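You operate a simulated robot arm through the tools that you are given. There is no shell and no other tool.

Carry out the task below with a simulated robot arm. There is one attempt and no reset: what you move stays moved.

JOB
Stop the mixer, drain it to waste and refill it to 5 L.
Fine: Mains off before you drain it; swing the spout over the waste pipe, close Drain before filling; fill with water to the line or a little over and close Water; then slide the lid open; Speed dial and slides stay.

Only the result counts: the job must be done as asked and must still hold three seconds after the hand-in. Knocking over, shifting, dropping, spilling or breaking anything else fails it. A push-on lid holds only when it is set on centred and level and pressed home; a screw cap is set on level and turned clockwise until tight.

ROBOT AND FRAMES
A 6-joint arm with a two-finger gripper, fixed in place. Base frame: the origin is at the foot of the arm, x ahead of it, y to its left, z up. Readings come in mm, rad, newtons and seconds.
Its first joint turns from -2.897 to 2.897 rad. Payload 3.43 kg.
The tool frame sits at the grasp point between the pads (the TCP): z along the fingers, y along the line on which they close. The tips reach 20 mm beyond it. The gripper opens to 190 mm. The gripper's body begins 248 mm behind the TCP.
Orientation is that of the tool frame in the base frame, as a unit quaternion [x, y, z, w]. With the fingers straight down and closing along the base's y, the tool's x points along the base's -x, its y along +y and its z along -z.

CONTROLS
- The arm moves only by the tool apply_moves. Its argument "rows" is a list of rows, each a list of 3 entries, a list of its own where there are three numbers: the finger opening in cm, from 0 to 19, then the shift along the base's x, y, z in cm, then the turn, a rotation vector about the base's x, y, z in rad. In form: [[gripper, [x, y, z], [ax, ay, az]], ...]. A call has 1 to 20 rows; each row is the pose to reach, as a shift and turn from the pose commanded when the call began. Rows are played at 5 a second. More than 50 mm and 0.15 rad between two rows, or a gripper value outside its range, and nothing of the call is played. A pose out of reach is approached as far as the arm can. The call stops where the force on the tool passes 90 N (or 10 N more than at its start, if that is more) or the arm is blocked; 0.2 s more then pass. Each finger travels about 45 mm/s and halts on what it meets, pressing with about 28 N; the grip force reading is that of the motor and also rises with nothing between the fingers. The clock runs only during rows and for 0.2 s after the last one: add rows that repeat a pose to give the fingers time. It gives the time, the measured TCP pose, the force on the tool (base axes), the opening and the grip force at its end, in the units of the frame above (readings bear some noise), with the torque about the TCP (base axes, N m) and any sound that the robot's microphone picked up.
- Cameras (640 x 400 px; columns grow to the right, rows downward): "scene" is fixed at [46.8, -498.3, 1557.3]; the picture's right is [0.47, -0.88, 0.00], its down [-0.41, -0.22, -0.88] and it looks along [0.78, 0.42, -0.47] (base axes); focal length 315 px, centre (320, 200). "wrist" rides on the gripper at [70, -8, -288] in the tool frame; the picture's right is [0.12, 0.99, 0.00], its down [-0.96, 0.11, -0.25] and it looks along [-0.24, 0.03, 0.97] (tool axes); focal length 261 px, centre (320, 200). There is no depth. A picture from a camera that has moved, and an enlarged one, comes with that camera's place and axes in the base frame and with its lens.
- get_image(camera): a new picture of that camera. It takes no simulated time.
- slide_trunk(by): slides the trunk up (or, below 0, down) by that many mm; the arm rides with it, the base frame stays. It gives what a move gives, with no picture.
- close_up(camera, box): a new picture of the part [left, top, right, bottom] of that camera's present view, enlarged. It takes no simulated time.
- finish_job(): hands the job in; it is judged then, once.

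Nothing tells you positions but the pictures and the camera data. Unless the task says otherwise, let go and move clear before handing in.

The tools are called after "Call:" as name(argument=value, ...) on one line, values as JSON. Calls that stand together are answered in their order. apply_moves: Moves the arm, as the interface text tells. Its arguments: {"type":"object","properties":{"rows":{"type":"array"}},"required":["rows"]} The other tools are called the same way: slide_trunk (by) slides the trunk up or down; get_image (camera) takes a picture; close_up (camera, box) takes an enlarged picture of a part of a camera's view; finish_job () hands the job in.

At the start:

```text
clock: 0.0
ee_pos: [524.8, 267.7, 1351.7]
tcp_rot: [0.0, 1.0, 0.002, 0.004]
contact_force: [-0.7, 0.2, -0.2]
moment: [-0.01, -0.02, -0.02]
gripper_width: 190.1
gripper_force: 0.1
trunk travel left (down, up): [-175.0, 65.0]
```

scene: 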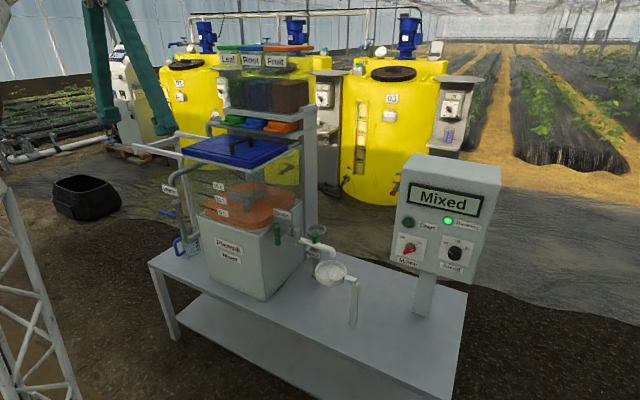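
wrist: 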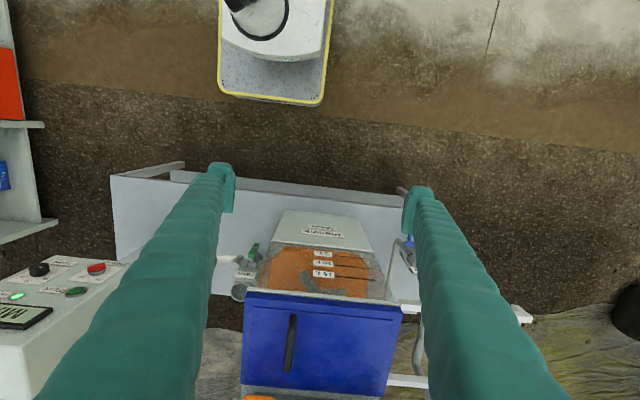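

I see a mixer tank with a blue lid, a control box with a "Mixed" display and two knobs, and several valves. I'll look closer at each before moving.

Call:
close_up(camera="scene", box=[380, 140, 520, 300])

Call:
close_up(camera="scene", box=[140, 120, 380, 320])

Call:
close_up(camera="scene", box=[260, 200, 380, 300])

Call:
close_up(camera="scene", box=[140, 160, 240, 270])

Call:
close_up(camera="wrist", box=[200, 180, 440, 400])

Call:
close_up(camera="scene", box=[190, 30, 350, 170])

```text
2.50 times, centred on (450, 220) of scene
camera zoom: at [46.8, -498.3, 1557.3], right [0.47, -0.88, 0.0], down [-0.41, -0.22, -0.88], along [0.78, 0.42, -0.47], focal length 787 px, centre (-5, 150)
```

zoom: 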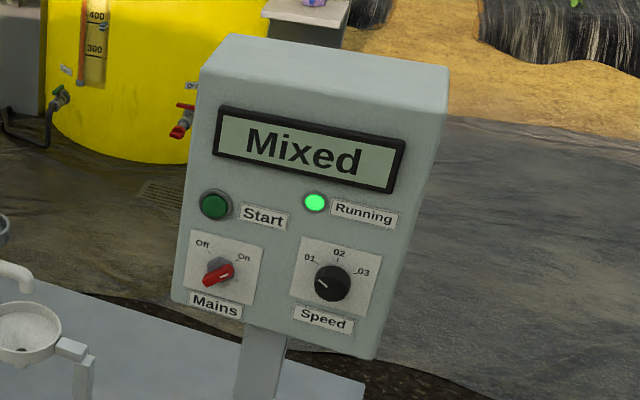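

```text
2.00 times, centred on (260, 220) of scene
camera zoom: at [46.8, -498.3, 1557.3], right [0.47, -0.88, 0.0], down [-0.41, -0.22, -0.88], along [0.78, 0.42, -0.47], focal length 630 px, centre (440, 160)
```

zoom: 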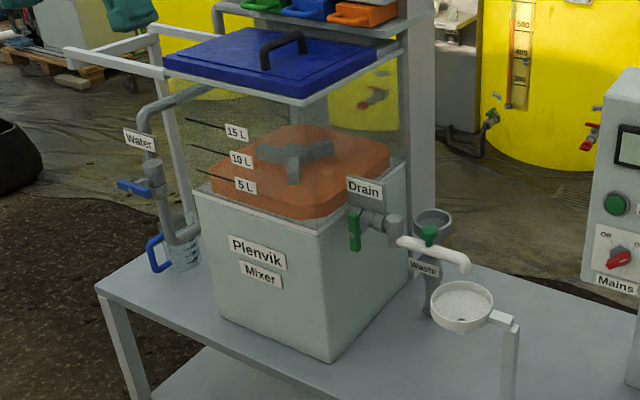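

```text
4.00 times, centred on (320, 250) of scene
camera zoom: at [46.8, -498.3, 1557.3], right [0.47, -0.88, 0.0], down [-0.41, -0.22, -0.88], along [0.78, 0.42, -0.47], focal length 1259 px, centre (320, 0)
```

zoom: 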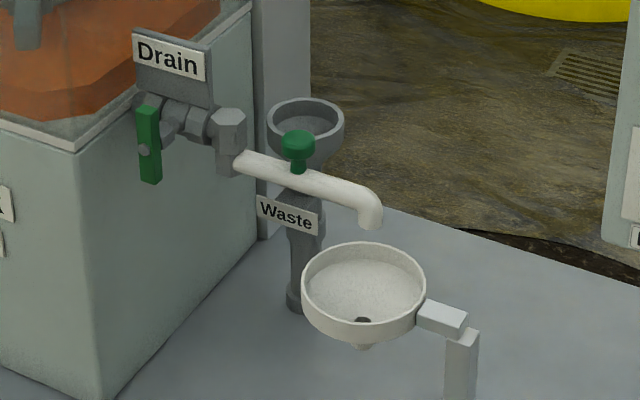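

```text
3.64 times, centred on (190, 215) of scene
camera zoom: at [46.8, -498.3, 1557.3], right [0.47, -0.88, 0.0], down [-0.41, -0.22, -0.88], along [0.78, 0.42, -0.47], focal length 1144 px, centre (793, 146)
```

zoom: 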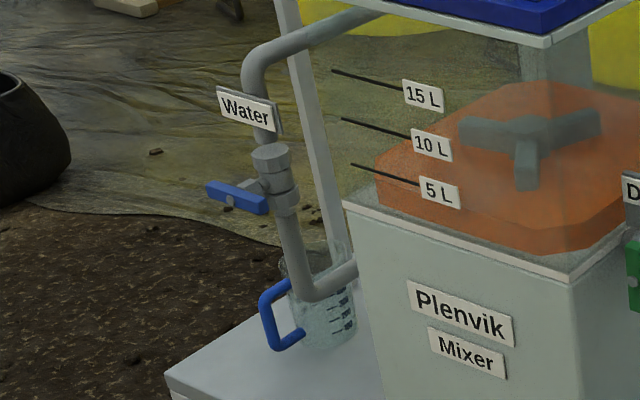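

```text
1.82 times, centred on (320, 290) of wrist
camera zoom: at [452.8, 258.9, 1638.4], right [-0.12, 0.99, 0.0], down [0.96, 0.11, 0.25], along [0.25, 0.03, -0.97], focal length 474 px, centre (320, 36)
```

zoom: 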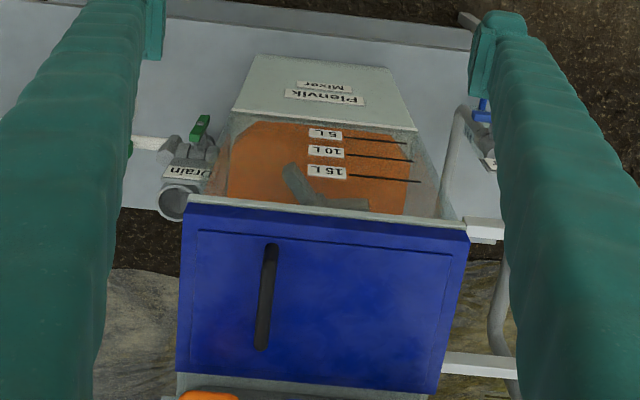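

```text
2.86 times, centred on (270, 100) of scene
camera zoom: at [46.8, -498.3, 1557.3], right [0.47, -0.88, 0.0], down [-0.41, -0.22, -0.88], along [0.78, 0.42, -0.47], focal length 899 px, centre (463, 486)
```

zoom: 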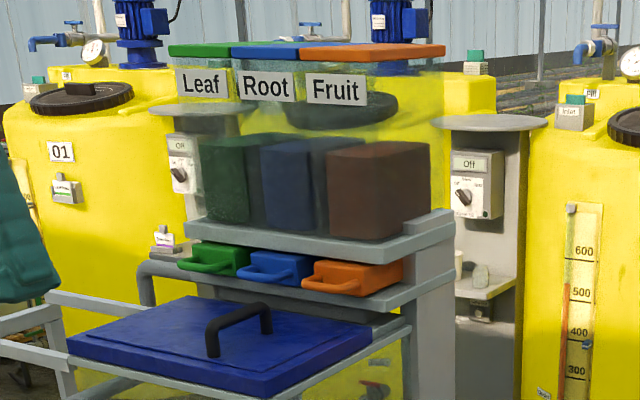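

The Mains knob is on the sloped panel at about (921, -353, 935). The lid sits at z≈1169 with its handle near y≈248. The drain valve is near (869, 101, 964). I'll move in front of the panel first, with the tool facing it, to look at it properly.

Call:
apply_moves(rows=[[6, [1.17, -4.14, -2.15], [0, -0.081, 0]], [6, [2.33, -8.28, -4.29], [0, -0.163, 0]], [6, [3.5, -12.42, -6.44], [0, -0.244, 0]], [6, [4.67, -16.56, -8.59], [0, -0.325, 0]], [6, [5.83, -20.7, -10.73], [0, -0.407, 0]], [6, [7.0, -24.84, -12.88], [0, -0.488, 0]], [6, [8.17, -28.98, -15.03], [0, -0.569, 0]], [6, [9.33, -33.12, -17.17], [0, -0.651, 0]], [6, [10.5, -37.26, -19.32], [0, -0.732, 0]], [6, [11.67, -41.4, -21.47], [0, -0.813, 0]], [6, [12.83, -45.54, -23.61], [0, -0.895, 0]], [6, [14.0, -49.68, -25.76], [0, -0.976, 0]], [6, [15.17, -53.82, -27.91], [0, -1.057, 0]], [6, [16.33, -57.96, -30.05], [0, -1.139, 0]], [6, [17.5, -62.1, -32.2], [0, -1.22, 0]], [6, [17.5, -62.1, -32.2], [0, -1.22, 0]]])

Call:
get_image(camera="wrist")

Call:
get_image(camera="scene")

```text
clock: 3.4
ee_pos: [702.8, -352.3, 1028.1]
tcp_rot: [0.0, 0.818, 0.001, 0.576]
contact_force: [-0.4, -0.3, 0.4]
moment: [0.01, -0.01, -0.06]
gripper_width: 59.8
gripper_force: 0.1
trunk travel left (down, up): [-175.0, 65.0]
```

```text
taken
camera wrist: at [408.1, -362.0, 1058.1], right [-0.04, 0.99, -0.11], down [0.09, 0.11, 0.99], along [0.99, 0.03, -0.1], focal length 261 px, centre (320, 200)
```

wrist: 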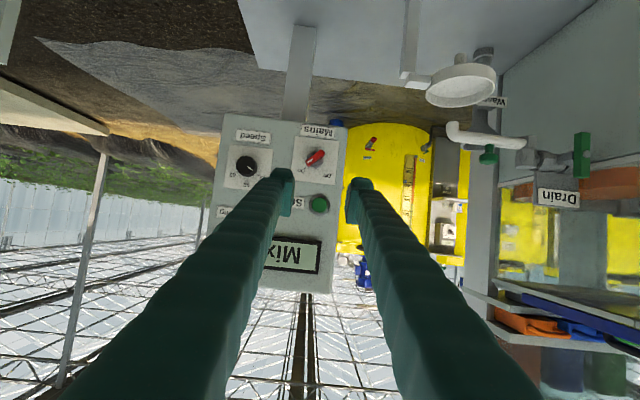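

```text
taken
```

scene: 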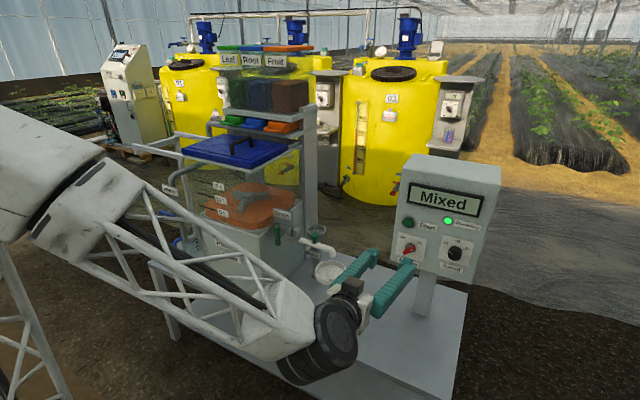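

The wrist now faces the panel, with the picture upside-down. I'll zoom in on the Mains knob and the drain area.

Call:
close_up(camera="wrist", box=[200, 100, 360, 300])

Call:
close_up(camera="wrist", box=[400, 30, 640, 220])

Call:
close_up(camera="scene", box=[340, 200, 480, 300])

Call:
close_up(camera="wrist", box=[290, 120, 350, 160])

```text
2.00 times, centred on (280, 200) of wrist
camera zoom: at [408.1, -362.0, 1058.1], right [-0.04, 0.99, -0.11], down [0.09, 0.11, 0.99], along [0.99, 0.03, -0.1], focal length 521 px, centre (400, 200)
```

zoom: 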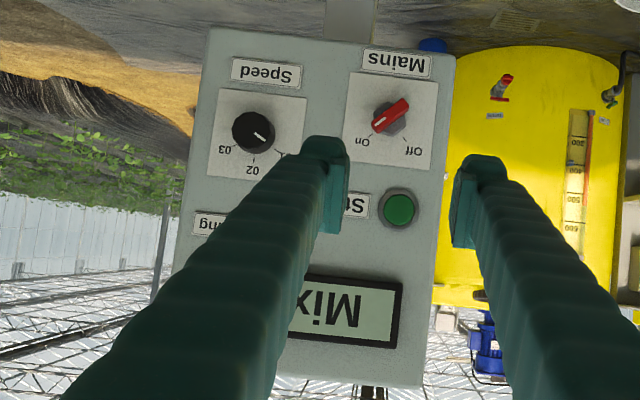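

```text
2.11 times, centred on (520, 125) of wrist
camera zoom: at [408.1, -362.0, 1058.1], right [-0.04, 0.99, -0.11], down [0.09, 0.11, 0.99], along [0.99, 0.03, -0.1], focal length 549 px, centre (-101, 358)
```

zoom: 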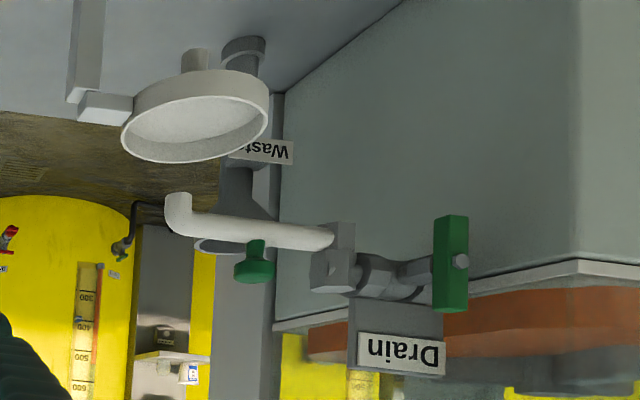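

```text
4.00 times, centred on (410, 250) of scene
camera zoom: at [46.8, -498.3, 1557.3], right [0.47, -0.88, 0.0], down [-0.41, -0.22, -0.88], along [0.78, 0.42, -0.47], focal length 1259 px, centre (-40, 0)
```

zoom: 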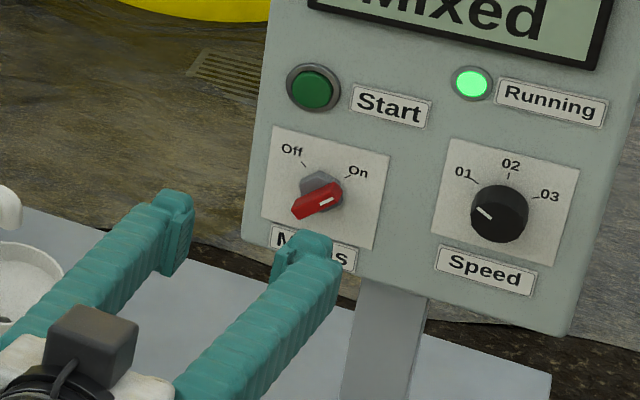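

```text
10.00 times, centred on (320, 140) of wrist
camera zoom: at [408.1, -362.0, 1058.1], right [-0.04, 0.99, -0.11], down [0.09, 0.11, 0.99], along [0.99, 0.03, -0.1], focal length 2606 px, centre (320, 800)
```

zoom: 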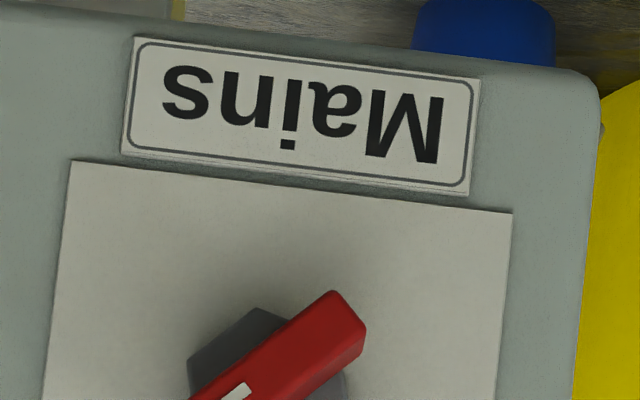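

The panel works out nearly vertical, with its face near x≈955. The Mains bar points to "On", upper right, and is centred around (932, -365, 922). I'll level the tool, come closer and refine before gripping.

Call:
apply_moves(rows=[[5, [2.0, -0.2, -2.2], [0, -0.07, 0]], [5, [4.0, -0.4, -4.3], [0, -0.14, 0]], [5, [6.0, -0.6, -6.5], [0, -0.21, 0]], [5, [8.0, -0.8, -8.6], [0, -0.28, 0]], [5, [10.0, -1.2, -10.8], [0, -0.344, 0]], [5, [10.0, -1.2, -10.8], [0, -0.344, 0]]])

Call:
get_image(camera="wrist")

Call:
close_up(camera="wrist", box=[260, 130, 400, 230])

Call:
close_up(camera="scene", box=[340, 200, 480, 300])

```text
clock: 4.8
ee_pos: [798.7, -366.0, 921.9]
tcp_rot: [-0.001, 0.708, 0.002, 0.706]
contact_force: [0.3, 0.5, 0.3]
moment: [0.02, 0.06, 0.03]
gripper_width: 49.7
gripper_force: 0.1
trunk travel left (down, up): [-175.0, 65.0]
```

```text
taken
camera wrist: at [513.0, -374.9, 850.6], right [0.0, 0.99, -0.12], down [-0.25, 0.11, 0.96], along [0.97, 0.03, 0.25], focal length 261 px, centre (320, 200)
```

wrist: 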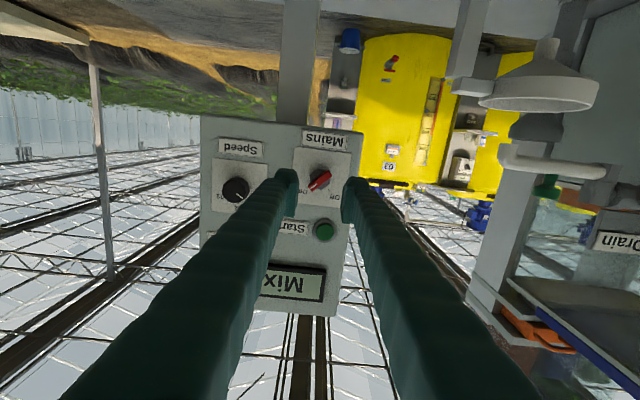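

```text
4.00 times, centred on (330, 180) of wrist
camera zoom: at [513.0, -374.9, 850.6], right [0.0, 0.99, -0.12], down [-0.25, 0.11, 0.96], along [0.97, 0.03, 0.25], focal length 1043 px, centre (280, 280)
```

zoom: 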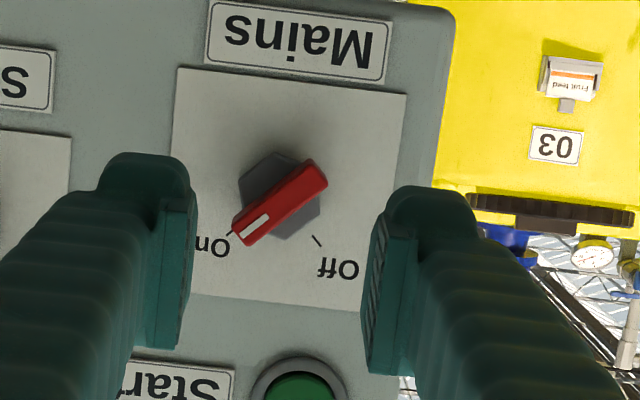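

```text
4.00 times, centred on (410, 250) of scene
camera zoom: at [46.8, -498.3, 1557.3], right [0.47, -0.88, 0.0], down [-0.41, -0.22, -0.88], along [0.78, 0.42, -0.47], focal length 1259 px, centre (-40, 0)
```

zoom: 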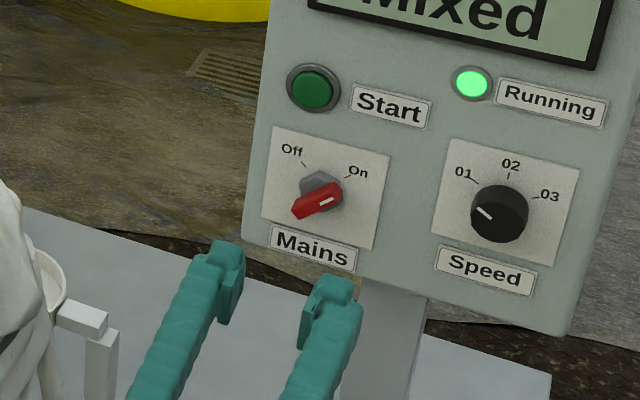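

The bar is centred at about (932, -365, 922) and lies at about 45°. I'll roll the tool 45° so the fingers straddle it, then move in and check before closing.

Call:
apply_moves(rows=[[5, [1.0, 0, 0], [0.131, 0, 0]], [5, [2.0, 0, 0], [0.262, 0, 0]], [5, [3.0, 0, 0], [0.393, 0, 0]], [5, [4.0, 0, 0], [0.524, 0, 0]], [5, [5.0, 0, 0], [0.655, 0, 0]], [5, [6.0, 0, 0], [0.775, 0, 0]], [5, [8.0, 0, 0], [0.775, 0, 0]], [5, [10.0, 0, 0], [0.775, 0, 0]], [5, [11.4, 0, 0], [0.775, 0, 0]], [5, [11.4, 0, 0], [0.775, 0, 0]]])

Call:
get_image(camera="wrist")

Call:
close_up(camera="scene", box=[350, 210, 470, 290])

```text
clock: 7.0
ee_pos: [911.3, -365.9, 921.7]
tcp_rot: [0.266, 0.655, 0.268, 0.655]
contact_force: [0.3, -0.3, -0.4]
moment: [-0.01, 0.03, 0.01]
gripper_width: 49.9
gripper_force: 0.0
trunk travel left (down, up): [-175.0, 65.0]
```

```text
taken
camera wrist: at [625.3, -323.8, 864.1], right [0.0, 0.79, 0.61], down [-0.25, -0.59, 0.77], along [0.97, -0.15, 0.2], focal length 261 px, centre (320, 200)
```

wrist: 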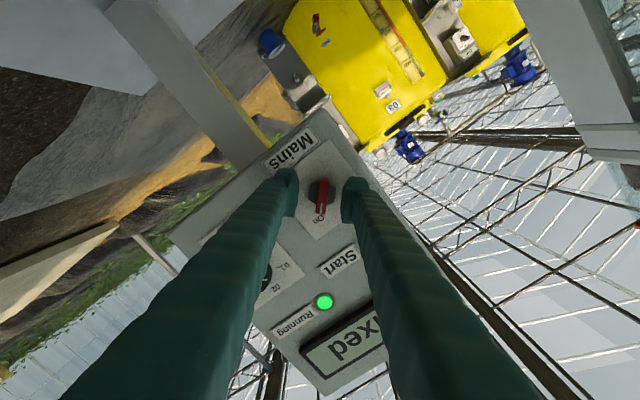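

```text
5.00 times, centred on (410, 250) of scene
camera zoom: at [46.8, -498.3, 1557.3], right [0.47, -0.88, 0.0], down [-0.41, -0.22, -0.88], along [0.78, 0.42, -0.47], focal length 1574 px, centre (-130, -50)
```

zoom: 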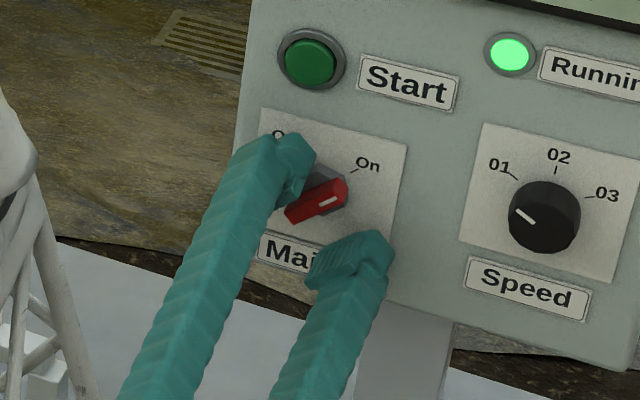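

The fingers straddle the bar well. I'll move in 12 mm and close on it.

Call:
apply_moves(rows=[[5, [0.6, 0, 0], [0, 0, 0]], [5, [1.2, 0, 0], [0, 0, 0]], [3, [1.2, 0, 0], [0, 0, 0]], [0.5, [1.2, 0, 0], [0, 0, 0]], [0.5, [1.2, 0, 0], [0, 0, 0]], [0.5, [1.2, 0, 0], [0, 0, 0]]])

Call:
close_up(camera="wrist", box=[240, 120, 400, 220])

Call:
close_up(camera="scene", box=[350, 210, 470, 290])

```text
clock: 8.2
ee_pos: [918.4, -365.9, 924.1]
tcp_rot: [0.268, 0.654, 0.269, 0.655]
contact_force: [-102.9, 7.9, 14.5]
moment: [-0.08, 0.03, -0.18]
gripper_width: 12.3
gripper_force: 30.7
trunk travel left (down, up): [-175.0, 65.0]
stopped in row 6: the force on the tool passed its limit at 102 N (the readings are from after the stop); the commanded pose is now the measured one
```

```text
4.00 times, centred on (320, 170) of wrist
camera zoom: at [631.4, -322.0, 866.7], right [0.0, 0.79, 0.61], down [-0.25, -0.59, 0.77], along [0.97, -0.15, 0.2], focal length 1043 px, centre (320, 320)
```

zoom: 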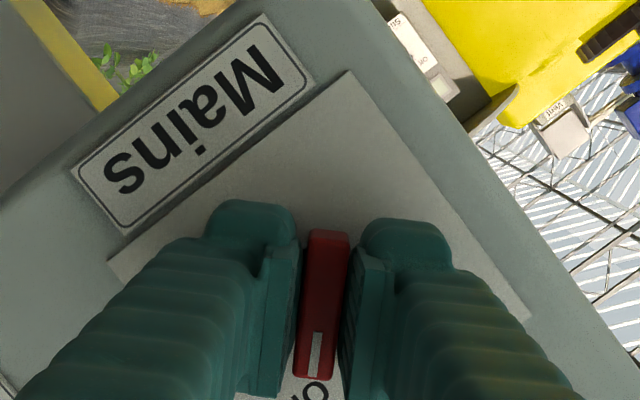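

```text
5.00 times, centred on (410, 250) of scene
camera zoom: at [46.8, -498.3, 1557.3], right [0.47, -0.88, 0.0], down [-0.41, -0.22, -0.88], along [0.78, 0.42, -0.47], focal length 1574 px, centre (-130, -50)
```

zoom: 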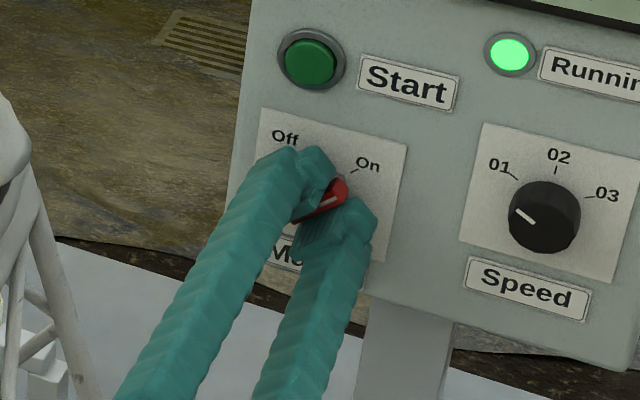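

The bar is gripped (12 mm), but the tips are pressing on the hub. I'll ease open, back off 4 mm and re-grip before turning.

Call:
apply_moves(rows=[[3, [0, 0, 0], [0, 0, 0]], [3, [-0.4, 0, -0.1], [0, 0, 0]], [3, [-0.5, 0, -0.15], [0, 0, 0]], [0.5, [-0.5, 0, -0.15], [0, 0, 0]], [0.5, [-0.5, 0, -0.15], [0, 0, 0]], [0.5, [-0.5, 0, -0.15], [0, 0, 0]]])

```text
clock: 8.5
ee_pos: [918.4, -366.1, 923.7]
tcp_rot: [0.27, 0.653, 0.269, 0.655]
contact_force: [-114.3, -16.5, 15.9]
moment: [-0.17, -0.28, -0.06]
gripper_width: 12.2
gripper_force: 0.0
trunk travel left (down, up): [-175.0, 65.0]
stopped in row 1: the force on the tool passed its limit at 119 N (the readings are from after the stop); the commanded pose is now the measured one
```

Opening while still pressing raised the force past the limit. I'll retreat first, then open.

Call:
apply_moves(rows=[[1.2, [-0.5, 0, 0], [0, 0, 0]], [1.2, [-0.7, 0, 0], [0, 0, 0]]])

Call:
close_up(camera="wrist", box=[240, 120, 400, 220])

```text
clock: 9.1
ee_pos: [917.6, -358.7, 922.4]
tcp_rot: [0.265, 0.655, 0.272, 0.653]
contact_force: [-49.6, -23.3, 8.4]
moment: [-0.28, 0.07, -1.37]
gripper_width: 16.9
gripper_force: 4.5
trunk travel left (down, up): [-175.0, 65.0]
```

```text
4.00 times, centred on (320, 170) of wrist
camera zoom: at [630.4, -317.7, 864.5], right [-0.01, 0.79, 0.61], down [-0.24, -0.6, 0.77], along [0.97, -0.14, 0.2], focal length 1043 px, centre (320, 320)
```

zoom: 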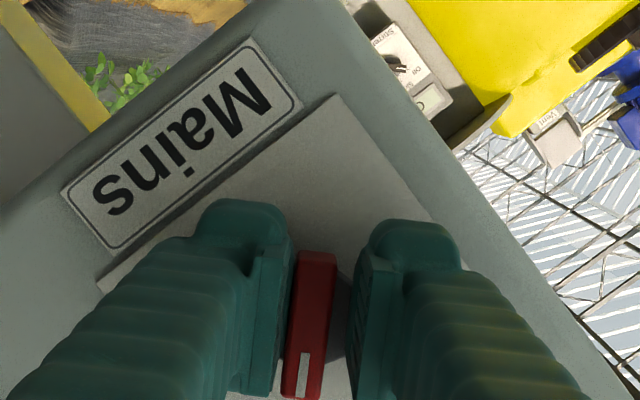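

Some contact force remains. I'll keep retreating with the fingers a bit wider.

Call:
apply_moves(rows=[[3, [-0.8, 0, 0], [0, 0, 0]], [4, [-1.5, 0, 0], [0, 0, 0]], [4, [-1.5, 0, 0], [0, 0, 0]]])

Call:
close_up(camera="wrist", box=[240, 120, 400, 220])

```text
clock: 9.9
ee_pos: [902.3, -360.7, 920.2]
tcp_rot: [0.267, 0.656, 0.27, 0.653]
contact_force: [0.3, 0.3, 0.6]
moment: [0.0, -0.01, -0.04]
gripper_width: 39.8
gripper_force: 0.0
trunk travel left (down, up): [-175.0, 65.0]
```

```text
4.00 times, centred on (320, 170) of wrist
camera zoom: at [615.3, -319.0, 863.8], right [-0.01, 0.79, 0.61], down [-0.24, -0.6, 0.77], along [0.97, -0.14, 0.19], focal length 1043 px, centre (320, 320)
```

zoom: 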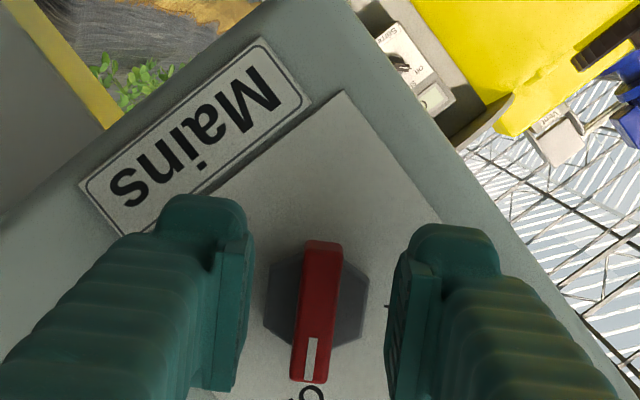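

I'm free now. The hub centre reads as about (-365, 925) in y and z. I'll re-grip shallower, with TCP x≈914, so only the bar is held.

Call:
apply_moves(rows=[[4, [0, -0.43, 0.48], [0, 0, 0]], [4, [0.6, -0.43, 0.48], [0, 0, 0]], [4, [1.15, -0.43, 0.48], [0, 0, 0]], [1, [1.15, -0.43, 0.48], [0, 0, 0]], [0.8, [1.15, -0.43, 0.48], [0, 0, 0]], [0.8, [1.15, -0.43, 0.48], [0, 0, 0]], [0.8, [1.15, -0.43, 0.48], [0, 0, 0]]])

Call:
close_up(camera="wrist", box=[240, 120, 400, 220])

```text
clock: 11.5
ee_pos: [911.5, -365.5, 925.3]
tcp_rot: [0.266, 0.656, 0.271, 0.653]
contact_force: [1.7, -4.3, -5.7]
moment: [-0.01, 0.06, -0.07]
gripper_width: 10.9
gripper_force: 44.1
trunk travel left (down, up): [-175.0, 65.0]
```

```text
4.00 times, centred on (320, 170) of wrist
camera zoom: at [626.2, -323.6, 868.5], right [0.0, 0.79, 0.61], down [-0.24, -0.6, 0.77], along [0.97, -0.14, 0.19], focal length 1043 px, centre (320, 320)
```

zoom: 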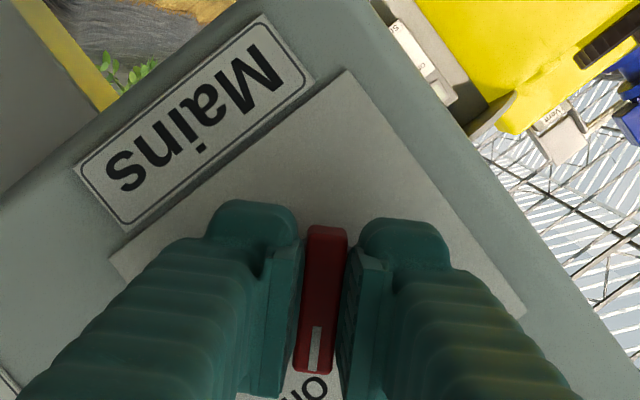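

A clean grip with low forces. Now I'll turn the bar 90° counter-clockwise to Off.

Call:
apply_moves(rows=[[0.6, [0, 0, 0], [-0.13, 0, 0]], [0.6, [0, 0, 0], [-0.26, 0, 0]], [0.6, [0, 0, 0], [-0.39, 0, 0]], [0.6, [0, 0, 0], [-0.52, 0, 0]], [0.6, [0, 0, 0], [-0.65, 0, 0]], [0.6, [0, 0, 0], [-0.78, 0, 0]], [0.6, [0, 0, 0], [-0.91, 0, 0]], [0.6, [0, 0, 0], [-1.04, 0, 0]], [0.6, [0, 0, 0], [-1.17, 0, 0]], [0.6, [0, 0, 0], [-1.3, 0, 0]], [0.6, [0, 0, 0], [-1.43, 0, 0]], [0.6, [0, 0, 0], [-1.56, 0, 0]], [0.6, [0, 0, 0], [-1.56, 0, 0]]])

Call:
get_image(camera="wrist")

Call:
close_up(camera="scene", box=[350, 180, 500, 290])

```text
clock: 13.3
ee_pos: [916.9, -363.6, 939.4]
tcp_rot: [-0.061, 0.718, -0.031, 0.693]
contact_force: [-19.0, 23.0, 2.6]
moment: [0.31, -0.35, 0.12]
gripper_width: 11.7
gripper_force: 32.2
out of reach, approached as far as the arm can: row 7, 8
trunk travel left (down, up): [-175.0, 65.0]
stopped in row 8: the force on the tool passed its limit at 134 N (the readings are from after the stop); the commanded pose is now the measured one
```

```text
taken
camera wrist: at [628.8, -392.2, 880.7], right [-0.05, 0.97, -0.25], down [-0.22, 0.23, 0.95], along [0.97, 0.1, 0.2], focal length 261 px, centre (320, 200)
```

wrist: 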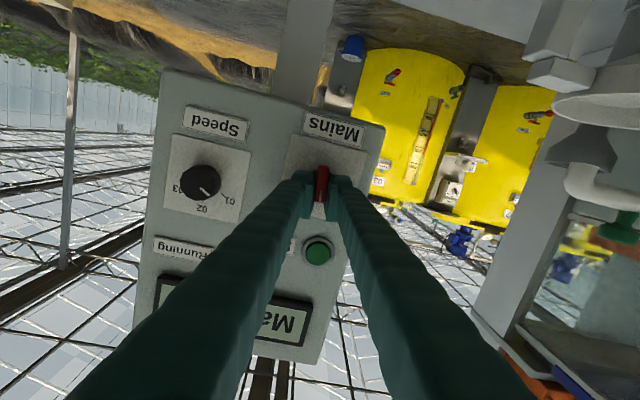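

```text
3.64 times, centred on (425, 235) of scene
camera zoom: at [46.8, -498.3, 1557.3], right [0.47, -0.88, 0.0], down [-0.41, -0.22, -0.88], along [0.78, 0.42, -0.47], focal length 1144 px, centre (-62, 73)
```

zoom: 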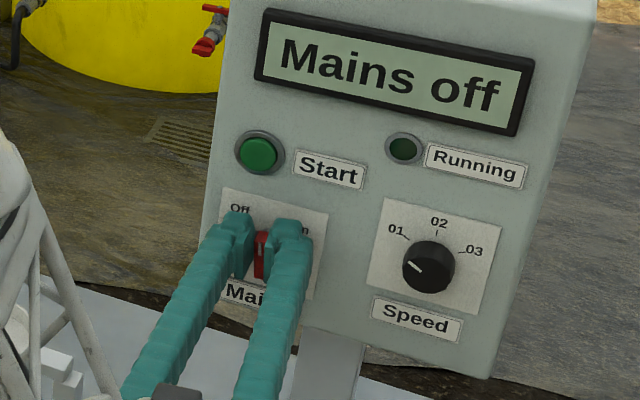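

The display now reads "Mains off", but the bar is only vertical because the wrist reached its joint limit. I'll let go, square the wrist up, and nudge the bar's upper end the rest of the way to Off with a finger.

Call:
apply_moves(rows=[[3, [0, 0, 0], [0, 0, 0]], [4, [-0.5, 0, 0], [0, 0, 0]], [4, [-2.0, 0, 0], [0.03, 0, 0]], [4, [-3.7, 0, 0], [0.1, -0.017, -0.02]], [4, [-3.7, 0, 0], [0.23, -0.035, -0.042]], [4, [-3.7, 0, 0], [0.23, -0.035, -0.042]]])

Call:
close_up(camera="wrist", box=[240, 120, 400, 220])

Call:
close_up(camera="scene", box=[350, 180, 500, 290])

```text
clock: 14.7
ee_pos: [880.2, -369.1, 938.2]
tcp_rot: [0.037, 0.706, 0.034, 0.707]
contact_force: [0.2, 0.4, 0.7]
moment: [-0.02, -0.01, -0.01]
gripper_width: 39.9
gripper_force: 0.0
trunk travel left (down, up): [-175.0, 65.0]
```

```text
4.00 times, centred on (320, 170) of wrist
camera zoom: at [592.3, -368.3, 866.4], right [0.01, 1.0, -0.02], down [-0.25, 0.02, 0.97], along [0.97, 0.0, 0.25], focal length 1043 px, centre (320, 320)
```

zoom: 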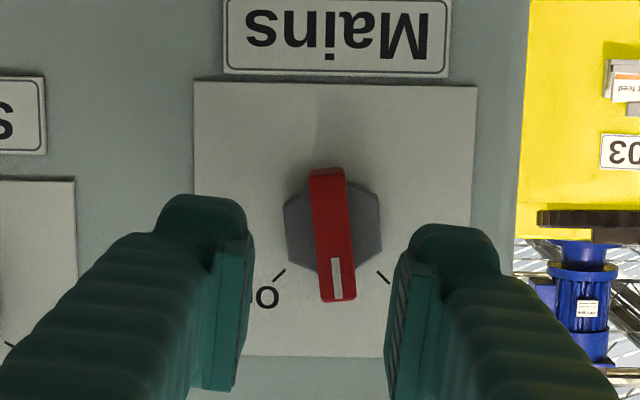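

```text
3.64 times, centred on (425, 235) of scene
camera zoom: at [46.8, -498.3, 1557.3], right [0.47, -0.88, 0.0], down [-0.41, -0.22, -0.88], along [0.78, 0.42, -0.47], focal length 1144 px, centre (-62, 73)
```

zoom: 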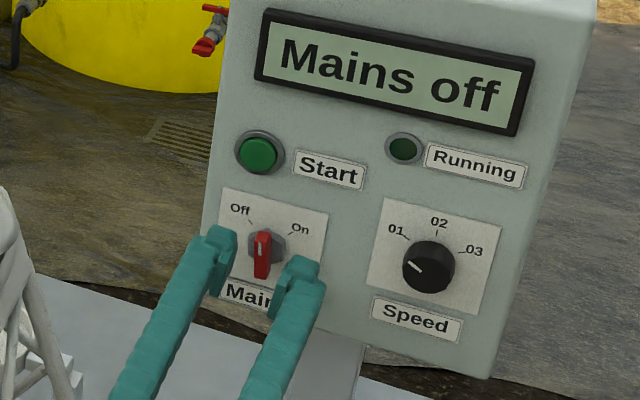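

The knob centre is (-364.5, 925). I'll raise the hand 14 mm, move in, and sweep the right-hand finger toward +y against the bar's upper half.

Call:
apply_moves(rows=[[4, [0, 0, 1.4], [0, 0, 0]], [4, [1.7, 0, 1.4], [0, 0, 0]], [4, [3.4, 0, 1.4], [0, 0, 0]], [4, [3.4, 0.8, 1.4], [0, 0, 0]], [4, [3.4, 1.6, 1.4], [0, 0, 0]], [4, [3.4, 2.2, 1.4], [0, 0, 0]], [4, [3.4, 2.7, 1.4], [0, 0, 0]], [4, [3.4, 3.1, 1.4], [0, 0, 0]], [4, [3.4, 3.4, 1.4], [0, 0, 0]], [4, [3.4, 3.4, 1.4], [0, 0, 0]]])

Call:
close_up(camera="wrist", box=[220, 120, 380, 220])

Call:
close_up(camera="scene", box=[350, 180, 500, 290])

```text
clock: 16.9
ee_pos: [914.2, -336.2, 956.0]
tcp_rot: [0.038, 0.704, 0.032, 0.708]
contact_force: [3.5, -34.9, 28.5]
moment: [-1.68, -0.58, 0.21]
gripper_width: 57.7
gripper_force: 15.2
trunk travel left (down, up): [-175.0, 65.0]
```

```text
4.00 times, centred on (300, 170) of wrist
camera zoom: at [627.4, -335.5, 881.8], right [0.01, 1.0, -0.02], down [-0.25, 0.02, 0.97], along [0.97, 0.0, 0.25], focal length 1043 px, centre (400, 320)
```

zoom: 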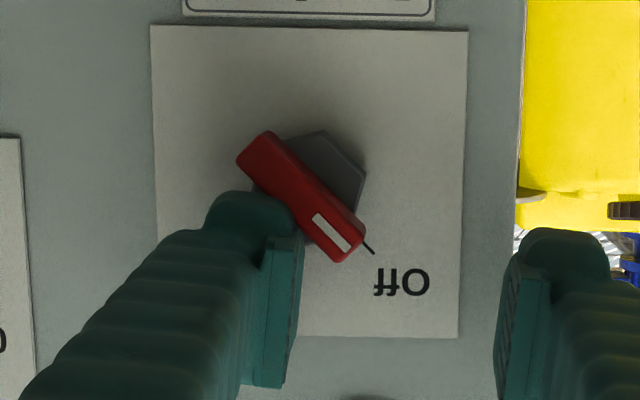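

```text
3.64 times, centred on (425, 235) of scene
camera zoom: at [46.8, -498.3, 1557.3], right [0.47, -0.88, 0.0], down [-0.41, -0.22, -0.88], along [0.78, 0.42, -0.47], focal length 1144 px, centre (-62, 73)
```

zoom: 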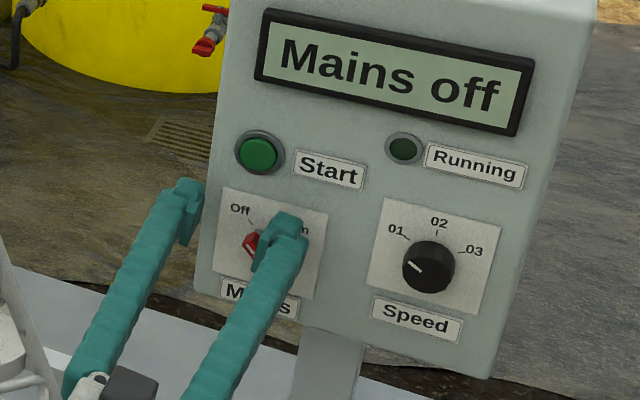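

The bar now points squarely at Off. I'll back away from the panel and then go look at the drain and spout.

Call:
apply_moves(rows=[[5, [0, -0.7, 0], [0, 0, 0]], [5, [-1.5, -0.7, 0], [0, 0, 0]], [5, [-5, -0.7, 0.5], [-0.05, 0, 0]], [5, [-9, -0.7, 1.5], [-0.07, 0, 0]], [5, [-13, -0.7, 3], [-0.07, 0, 0]], [5, [-17, 0, 5], [-0.07, 0, 0]], [5, [-20, 2, 7], [-0.07, 0, 0]]])

Call:
get_image(camera="wrist")

Call:
get_image(camera="scene")

Call:
close_up(camera="scene", box=[350, 180, 500, 290])

```text
clock: 18.5
ee_pos: [729.1, -331.4, 1035.0]
tcp_rot: [0.011, 0.708, 0.01, 0.706]
contact_force: [0.2, -0.2, -0.9]
moment: [-0.01, -0.16, 0.18]
gripper_width: 50.0
gripper_force: 0.1
out of reach, approached as far as the arm can: row 6, 7
trunk travel left (down, up): [-175.0, 65.0]
```

```text
taken
camera wrist: at [441.6, -337.1, 964.9], right [0.0, 1.0, -0.09], down [-0.24, 0.09, 0.97], along [0.97, 0.02, 0.24], focal length 261 px, centre (320, 200)
```

wrist: 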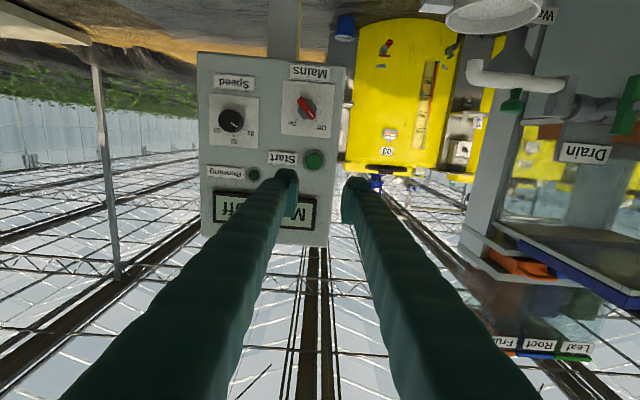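

```text
taken
```

scene: 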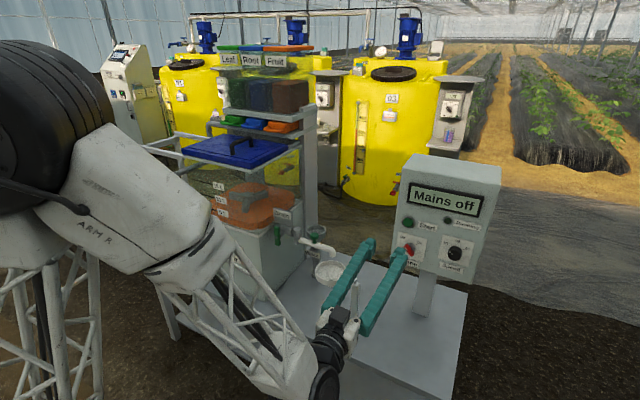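

```text
3.64 times, centred on (425, 235) of scene
camera zoom: at [46.8, -498.3, 1557.3], right [0.47, -0.88, 0.0], down [-0.41, -0.22, -0.88], along [0.78, 0.42, -0.47], focal length 1144 px, centre (-62, 73)
```

zoom: 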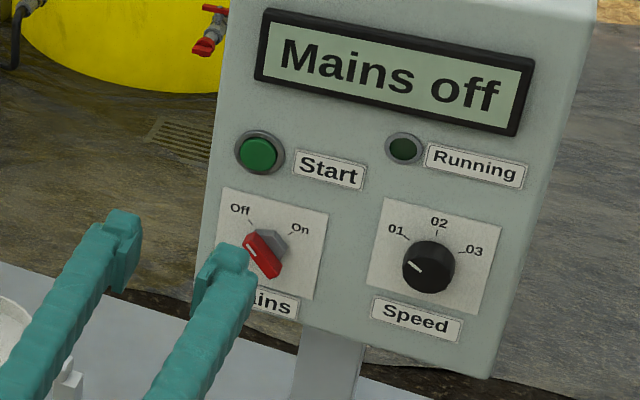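

Mains is off and the knob sits at Off. Next I'll move the hand over to the drain corner, pitched down 45°, for a closer look at the spout, waste funnel and drain lever.

Call:
apply_moves(rows=[[5, [0, 3.5, 1.2], [0, 0.08, 0]], [5, [0, 7, 2.4], [0, 0.16, 0]], [5, [0, 10.5, 3.6], [0, 0.24, 0]], [5, [0, 14, 4.8], [0, 0.32, 0]], [5, [0, 17.5, 6], [0, 0.4, 0]], [5, [0, 21, 7.2], [0, 0.48, 0]], [5, [0, 24.5, 8.4], [0, 0.56, 0]], [5, [0, 28, 9.6], [0, 0.64, 0]], [5, [0, 31.5, 10.8], [0, 0.72, 0]], [5, [0, 35, 12], [0, 0.785, 0]], [5, [0, 35, 12], [0, 0.785, 0]]])

Call:
get_image(camera="wrist")

Call:
get_image(camera="scene")

```text
clock: 20.9
ee_pos: [727.3, 19.5, 1157.5]
tcp_rot: [0.014, 0.923, 0.003, 0.383]
contact_force: [-0.1, -0.3, -0.3]
moment: [-0.02, 0.0, 0.05]
gripper_width: 50.2
gripper_force: 0.0
trunk travel left (down, up): [-175.0, 65.0]
```

```text
taken
camera wrist: at [473.7, 14.3, 1307.9], right [-0.06, 1.0, -0.07], down [0.51, 0.09, 0.86], along [0.86, 0.02, -0.51], focal length 261 px, centre (320, 200)
```

wrist: 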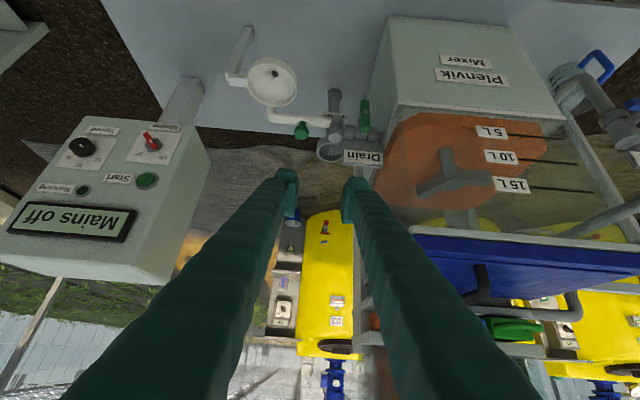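

```text
taken
```

scene: 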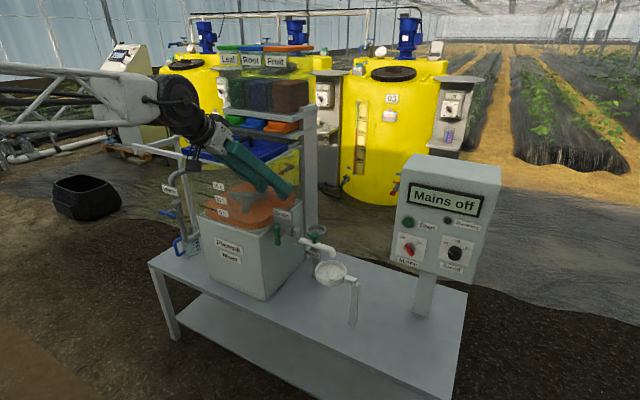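

Call:
close_up(camera="wrist", box=[220, 50, 400, 180])

Call:
close_up(camera="wrist", box=[540, 40, 640, 140])

Call:
close_up(camera="scene", box=[260, 200, 380, 300])

```text
3.08 times, centred on (310, 115) of wrist
camera zoom: at [473.7, 14.3, 1307.9], right [-0.06, 1.0, -0.07], down [0.51, 0.09, 0.86], along [0.86, 0.02, -0.51], focal length 802 px, centre (351, 462)
```

zoom: 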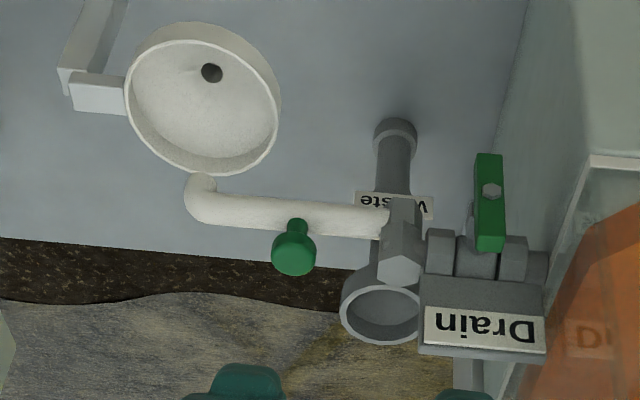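

```text
4.00 times, centred on (590, 90) of wrist
camera zoom: at [473.7, 14.3, 1307.9], right [-0.06, 1.0, -0.07], down [0.51, 0.09, 0.86], along [0.86, 0.02, -0.51], focal length 1043 px, centre (-760, 640)
```

zoom: 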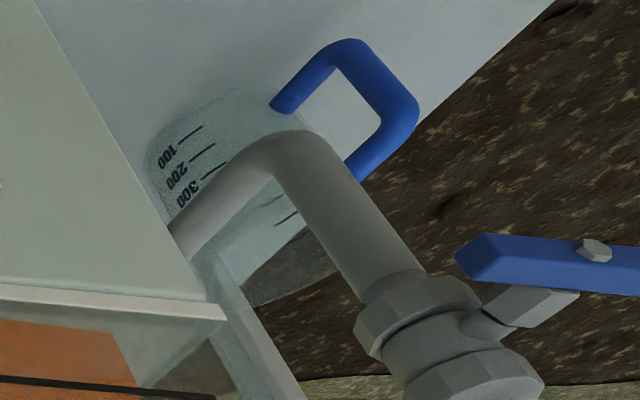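

```text
4.00 times, centred on (320, 250) of scene
camera zoom: at [46.8, -498.3, 1557.3], right [0.47, -0.88, 0.0], down [-0.41, -0.22, -0.88], along [0.78, 0.42, -0.47], focal length 1259 px, centre (320, 0)
```

zoom: 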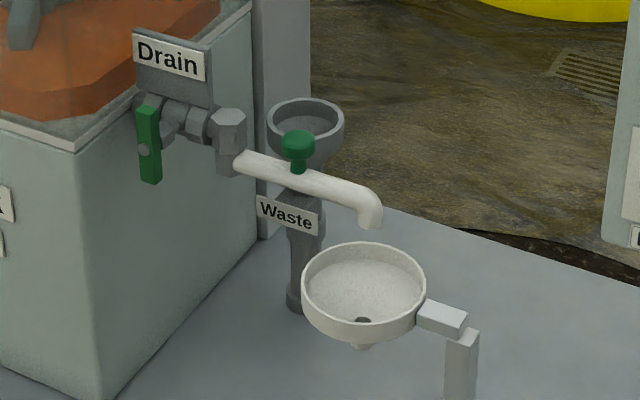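

From two views I get these positions:
- **Spout pivot:** about (882, 45, 905).
- **Green spout knob:** about (883, -29, 898).
- **Waste funnel:** about (1031, 44, 811).
- **Drain lever:** centre about (825, 97, 893).

The spout has to swing 90° toward +x. I'll point the tool down above the spout knob and check.

Call:
apply_moves(rows=[[5, [1.2, -0.8, 0], [0, 0.13, 0]], [5, [2.4, -1.6, 0], [0, 0.26, 0]], [5, [3.6, -2.4, 0], [0, 0.39, 0]], [5, [4.8, -3.2, 0], [0, 0.52, 0]], [5, [6, -4, 0], [0, 0.65, 0]], [5, [7.3, -4.85, 0], [0, 0.785, 0]], [5, [7.3, -4.85, 0], [0, 0.785, 0]]])

Call:
get_image(camera="wrist")

```text
clock: 22.5
ee_pos: [801.3, -29.9, 1154.2]
tcp_rot: [0.014, 1.0, -0.002, 0.0]
contact_force: [0.3, 0.3, -1.1]
moment: [0.04, 0.14, 0.0]
gripper_width: 50.0
gripper_force: 0.0
trunk travel left (down, up): [-175.0, 65.0]
```

```text
taken
camera wrist: at [731.5, -34.6, 1441.1], right [-0.09, 1.0, -0.01], down [0.97, 0.09, 0.25], along [0.25, 0.02, -0.97], focal length 261 px, centre (320, 200)
```

wrist: 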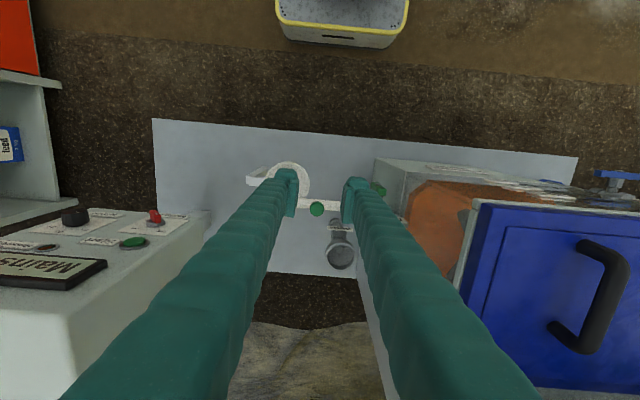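

Call:
close_up(camera="wrist", box=[240, 140, 440, 280])

Call:
close_up(camera="wrist", box=[440, 130, 640, 260])

```text
2.86 times, centred on (340, 210) of wrist
camera zoom: at [731.5, -34.6, 1441.1], right [-0.09, 1.0, -0.01], down [0.97, 0.09, 0.25], along [0.25, 0.02, -0.97], focal length 745 px, centre (263, 171)
```

zoom: 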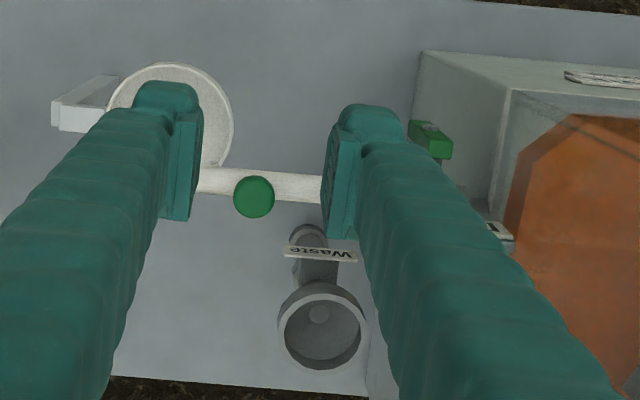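

```text
3.08 times, centred on (540, 195) of wrist
camera zoom: at [731.5, -34.6, 1441.1], right [-0.09, 1.0, -0.01], down [0.97, 0.09, 0.25], along [0.25, 0.02, -0.97], focal length 802 px, centre (-357, 215)
```

zoom: 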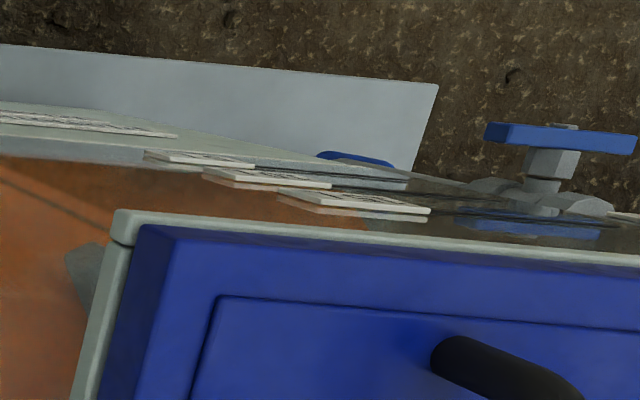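

The funnel centre is confirmed at about (1034, 45). I'll yaw the tool about 55° so the gripper stays clear of the lid rail, straddle the spout knob loosely and check.

Call:
apply_moves(rows=[[4.6, [1.1, 0, -1.3], [0, 0, -0.12]], [4.6, [2.2, 0, -2.6], [0, 0, -0.24]], [4.6, [3.3, 0, -3.9], [0, 0, -0.36]], [4.6, [4.4, 0, -5.2], [0, 0, -0.48]], [4.6, [5.5, 0, -6.5], [0, 0, -0.6]], [4.6, [6.6, 0, -7.8], [0, 0, -0.72]], [4.6, [7.5, 0.05, -9.1], [0, 0, -0.84]], [4.6, [8.3, 0.1, -10.4], [0, 0, -0.96]], [4.6, [8.3, 0.1, -10.4], [0, 0, -0.96]]])

Call:
get_image(camera="wrist")

Call:
get_image(camera="scene")

```text
clock: 24.5
ee_pos: [882.2, -29.7, 1050.0]
tcp_rot: [0.475, 0.88, -0.003, -0.001]
contact_force: [0.5, -0.5, -0.4]
moment: [0.0, 0.02, 0.01]
gripper_width: 46.0
gripper_force: 0.0
trunk travel left (down, up): [-175.0, 65.0]
```

```text
taken
camera wrist: at [838.7, 26.0, 1336.8], right [0.77, 0.64, -0.01], down [0.62, -0.74, 0.25], along [0.16, -0.19, -0.97], focal length 261 px, centre (320, 200)
```

wrist: 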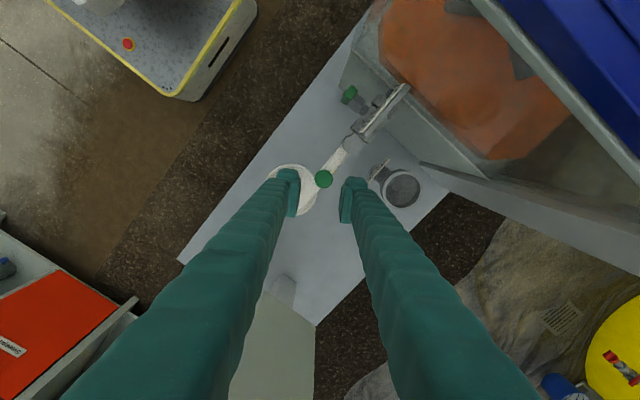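

```text
taken
```

scene: 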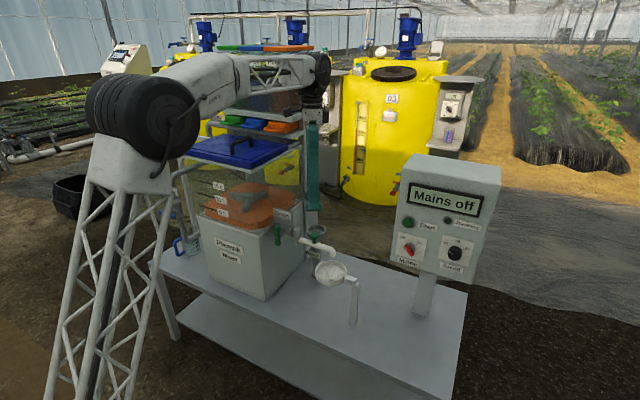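

Call:
close_up(camera="wrist", box=[260, 70, 440, 220])

```text
2.67 times, centred on (350, 145) of wrist
camera zoom: at [838.7, 26.0, 1336.8], right [0.77, 0.64, -0.01], down [0.62, -0.74, 0.25], along [0.16, -0.19, -0.97], focal length 695 px, centre (240, 347)
```

zoom: 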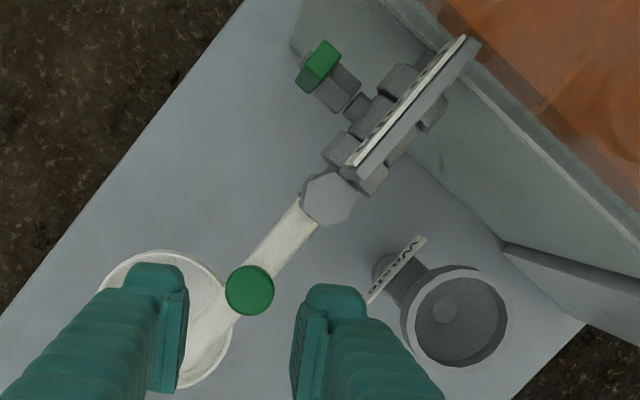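

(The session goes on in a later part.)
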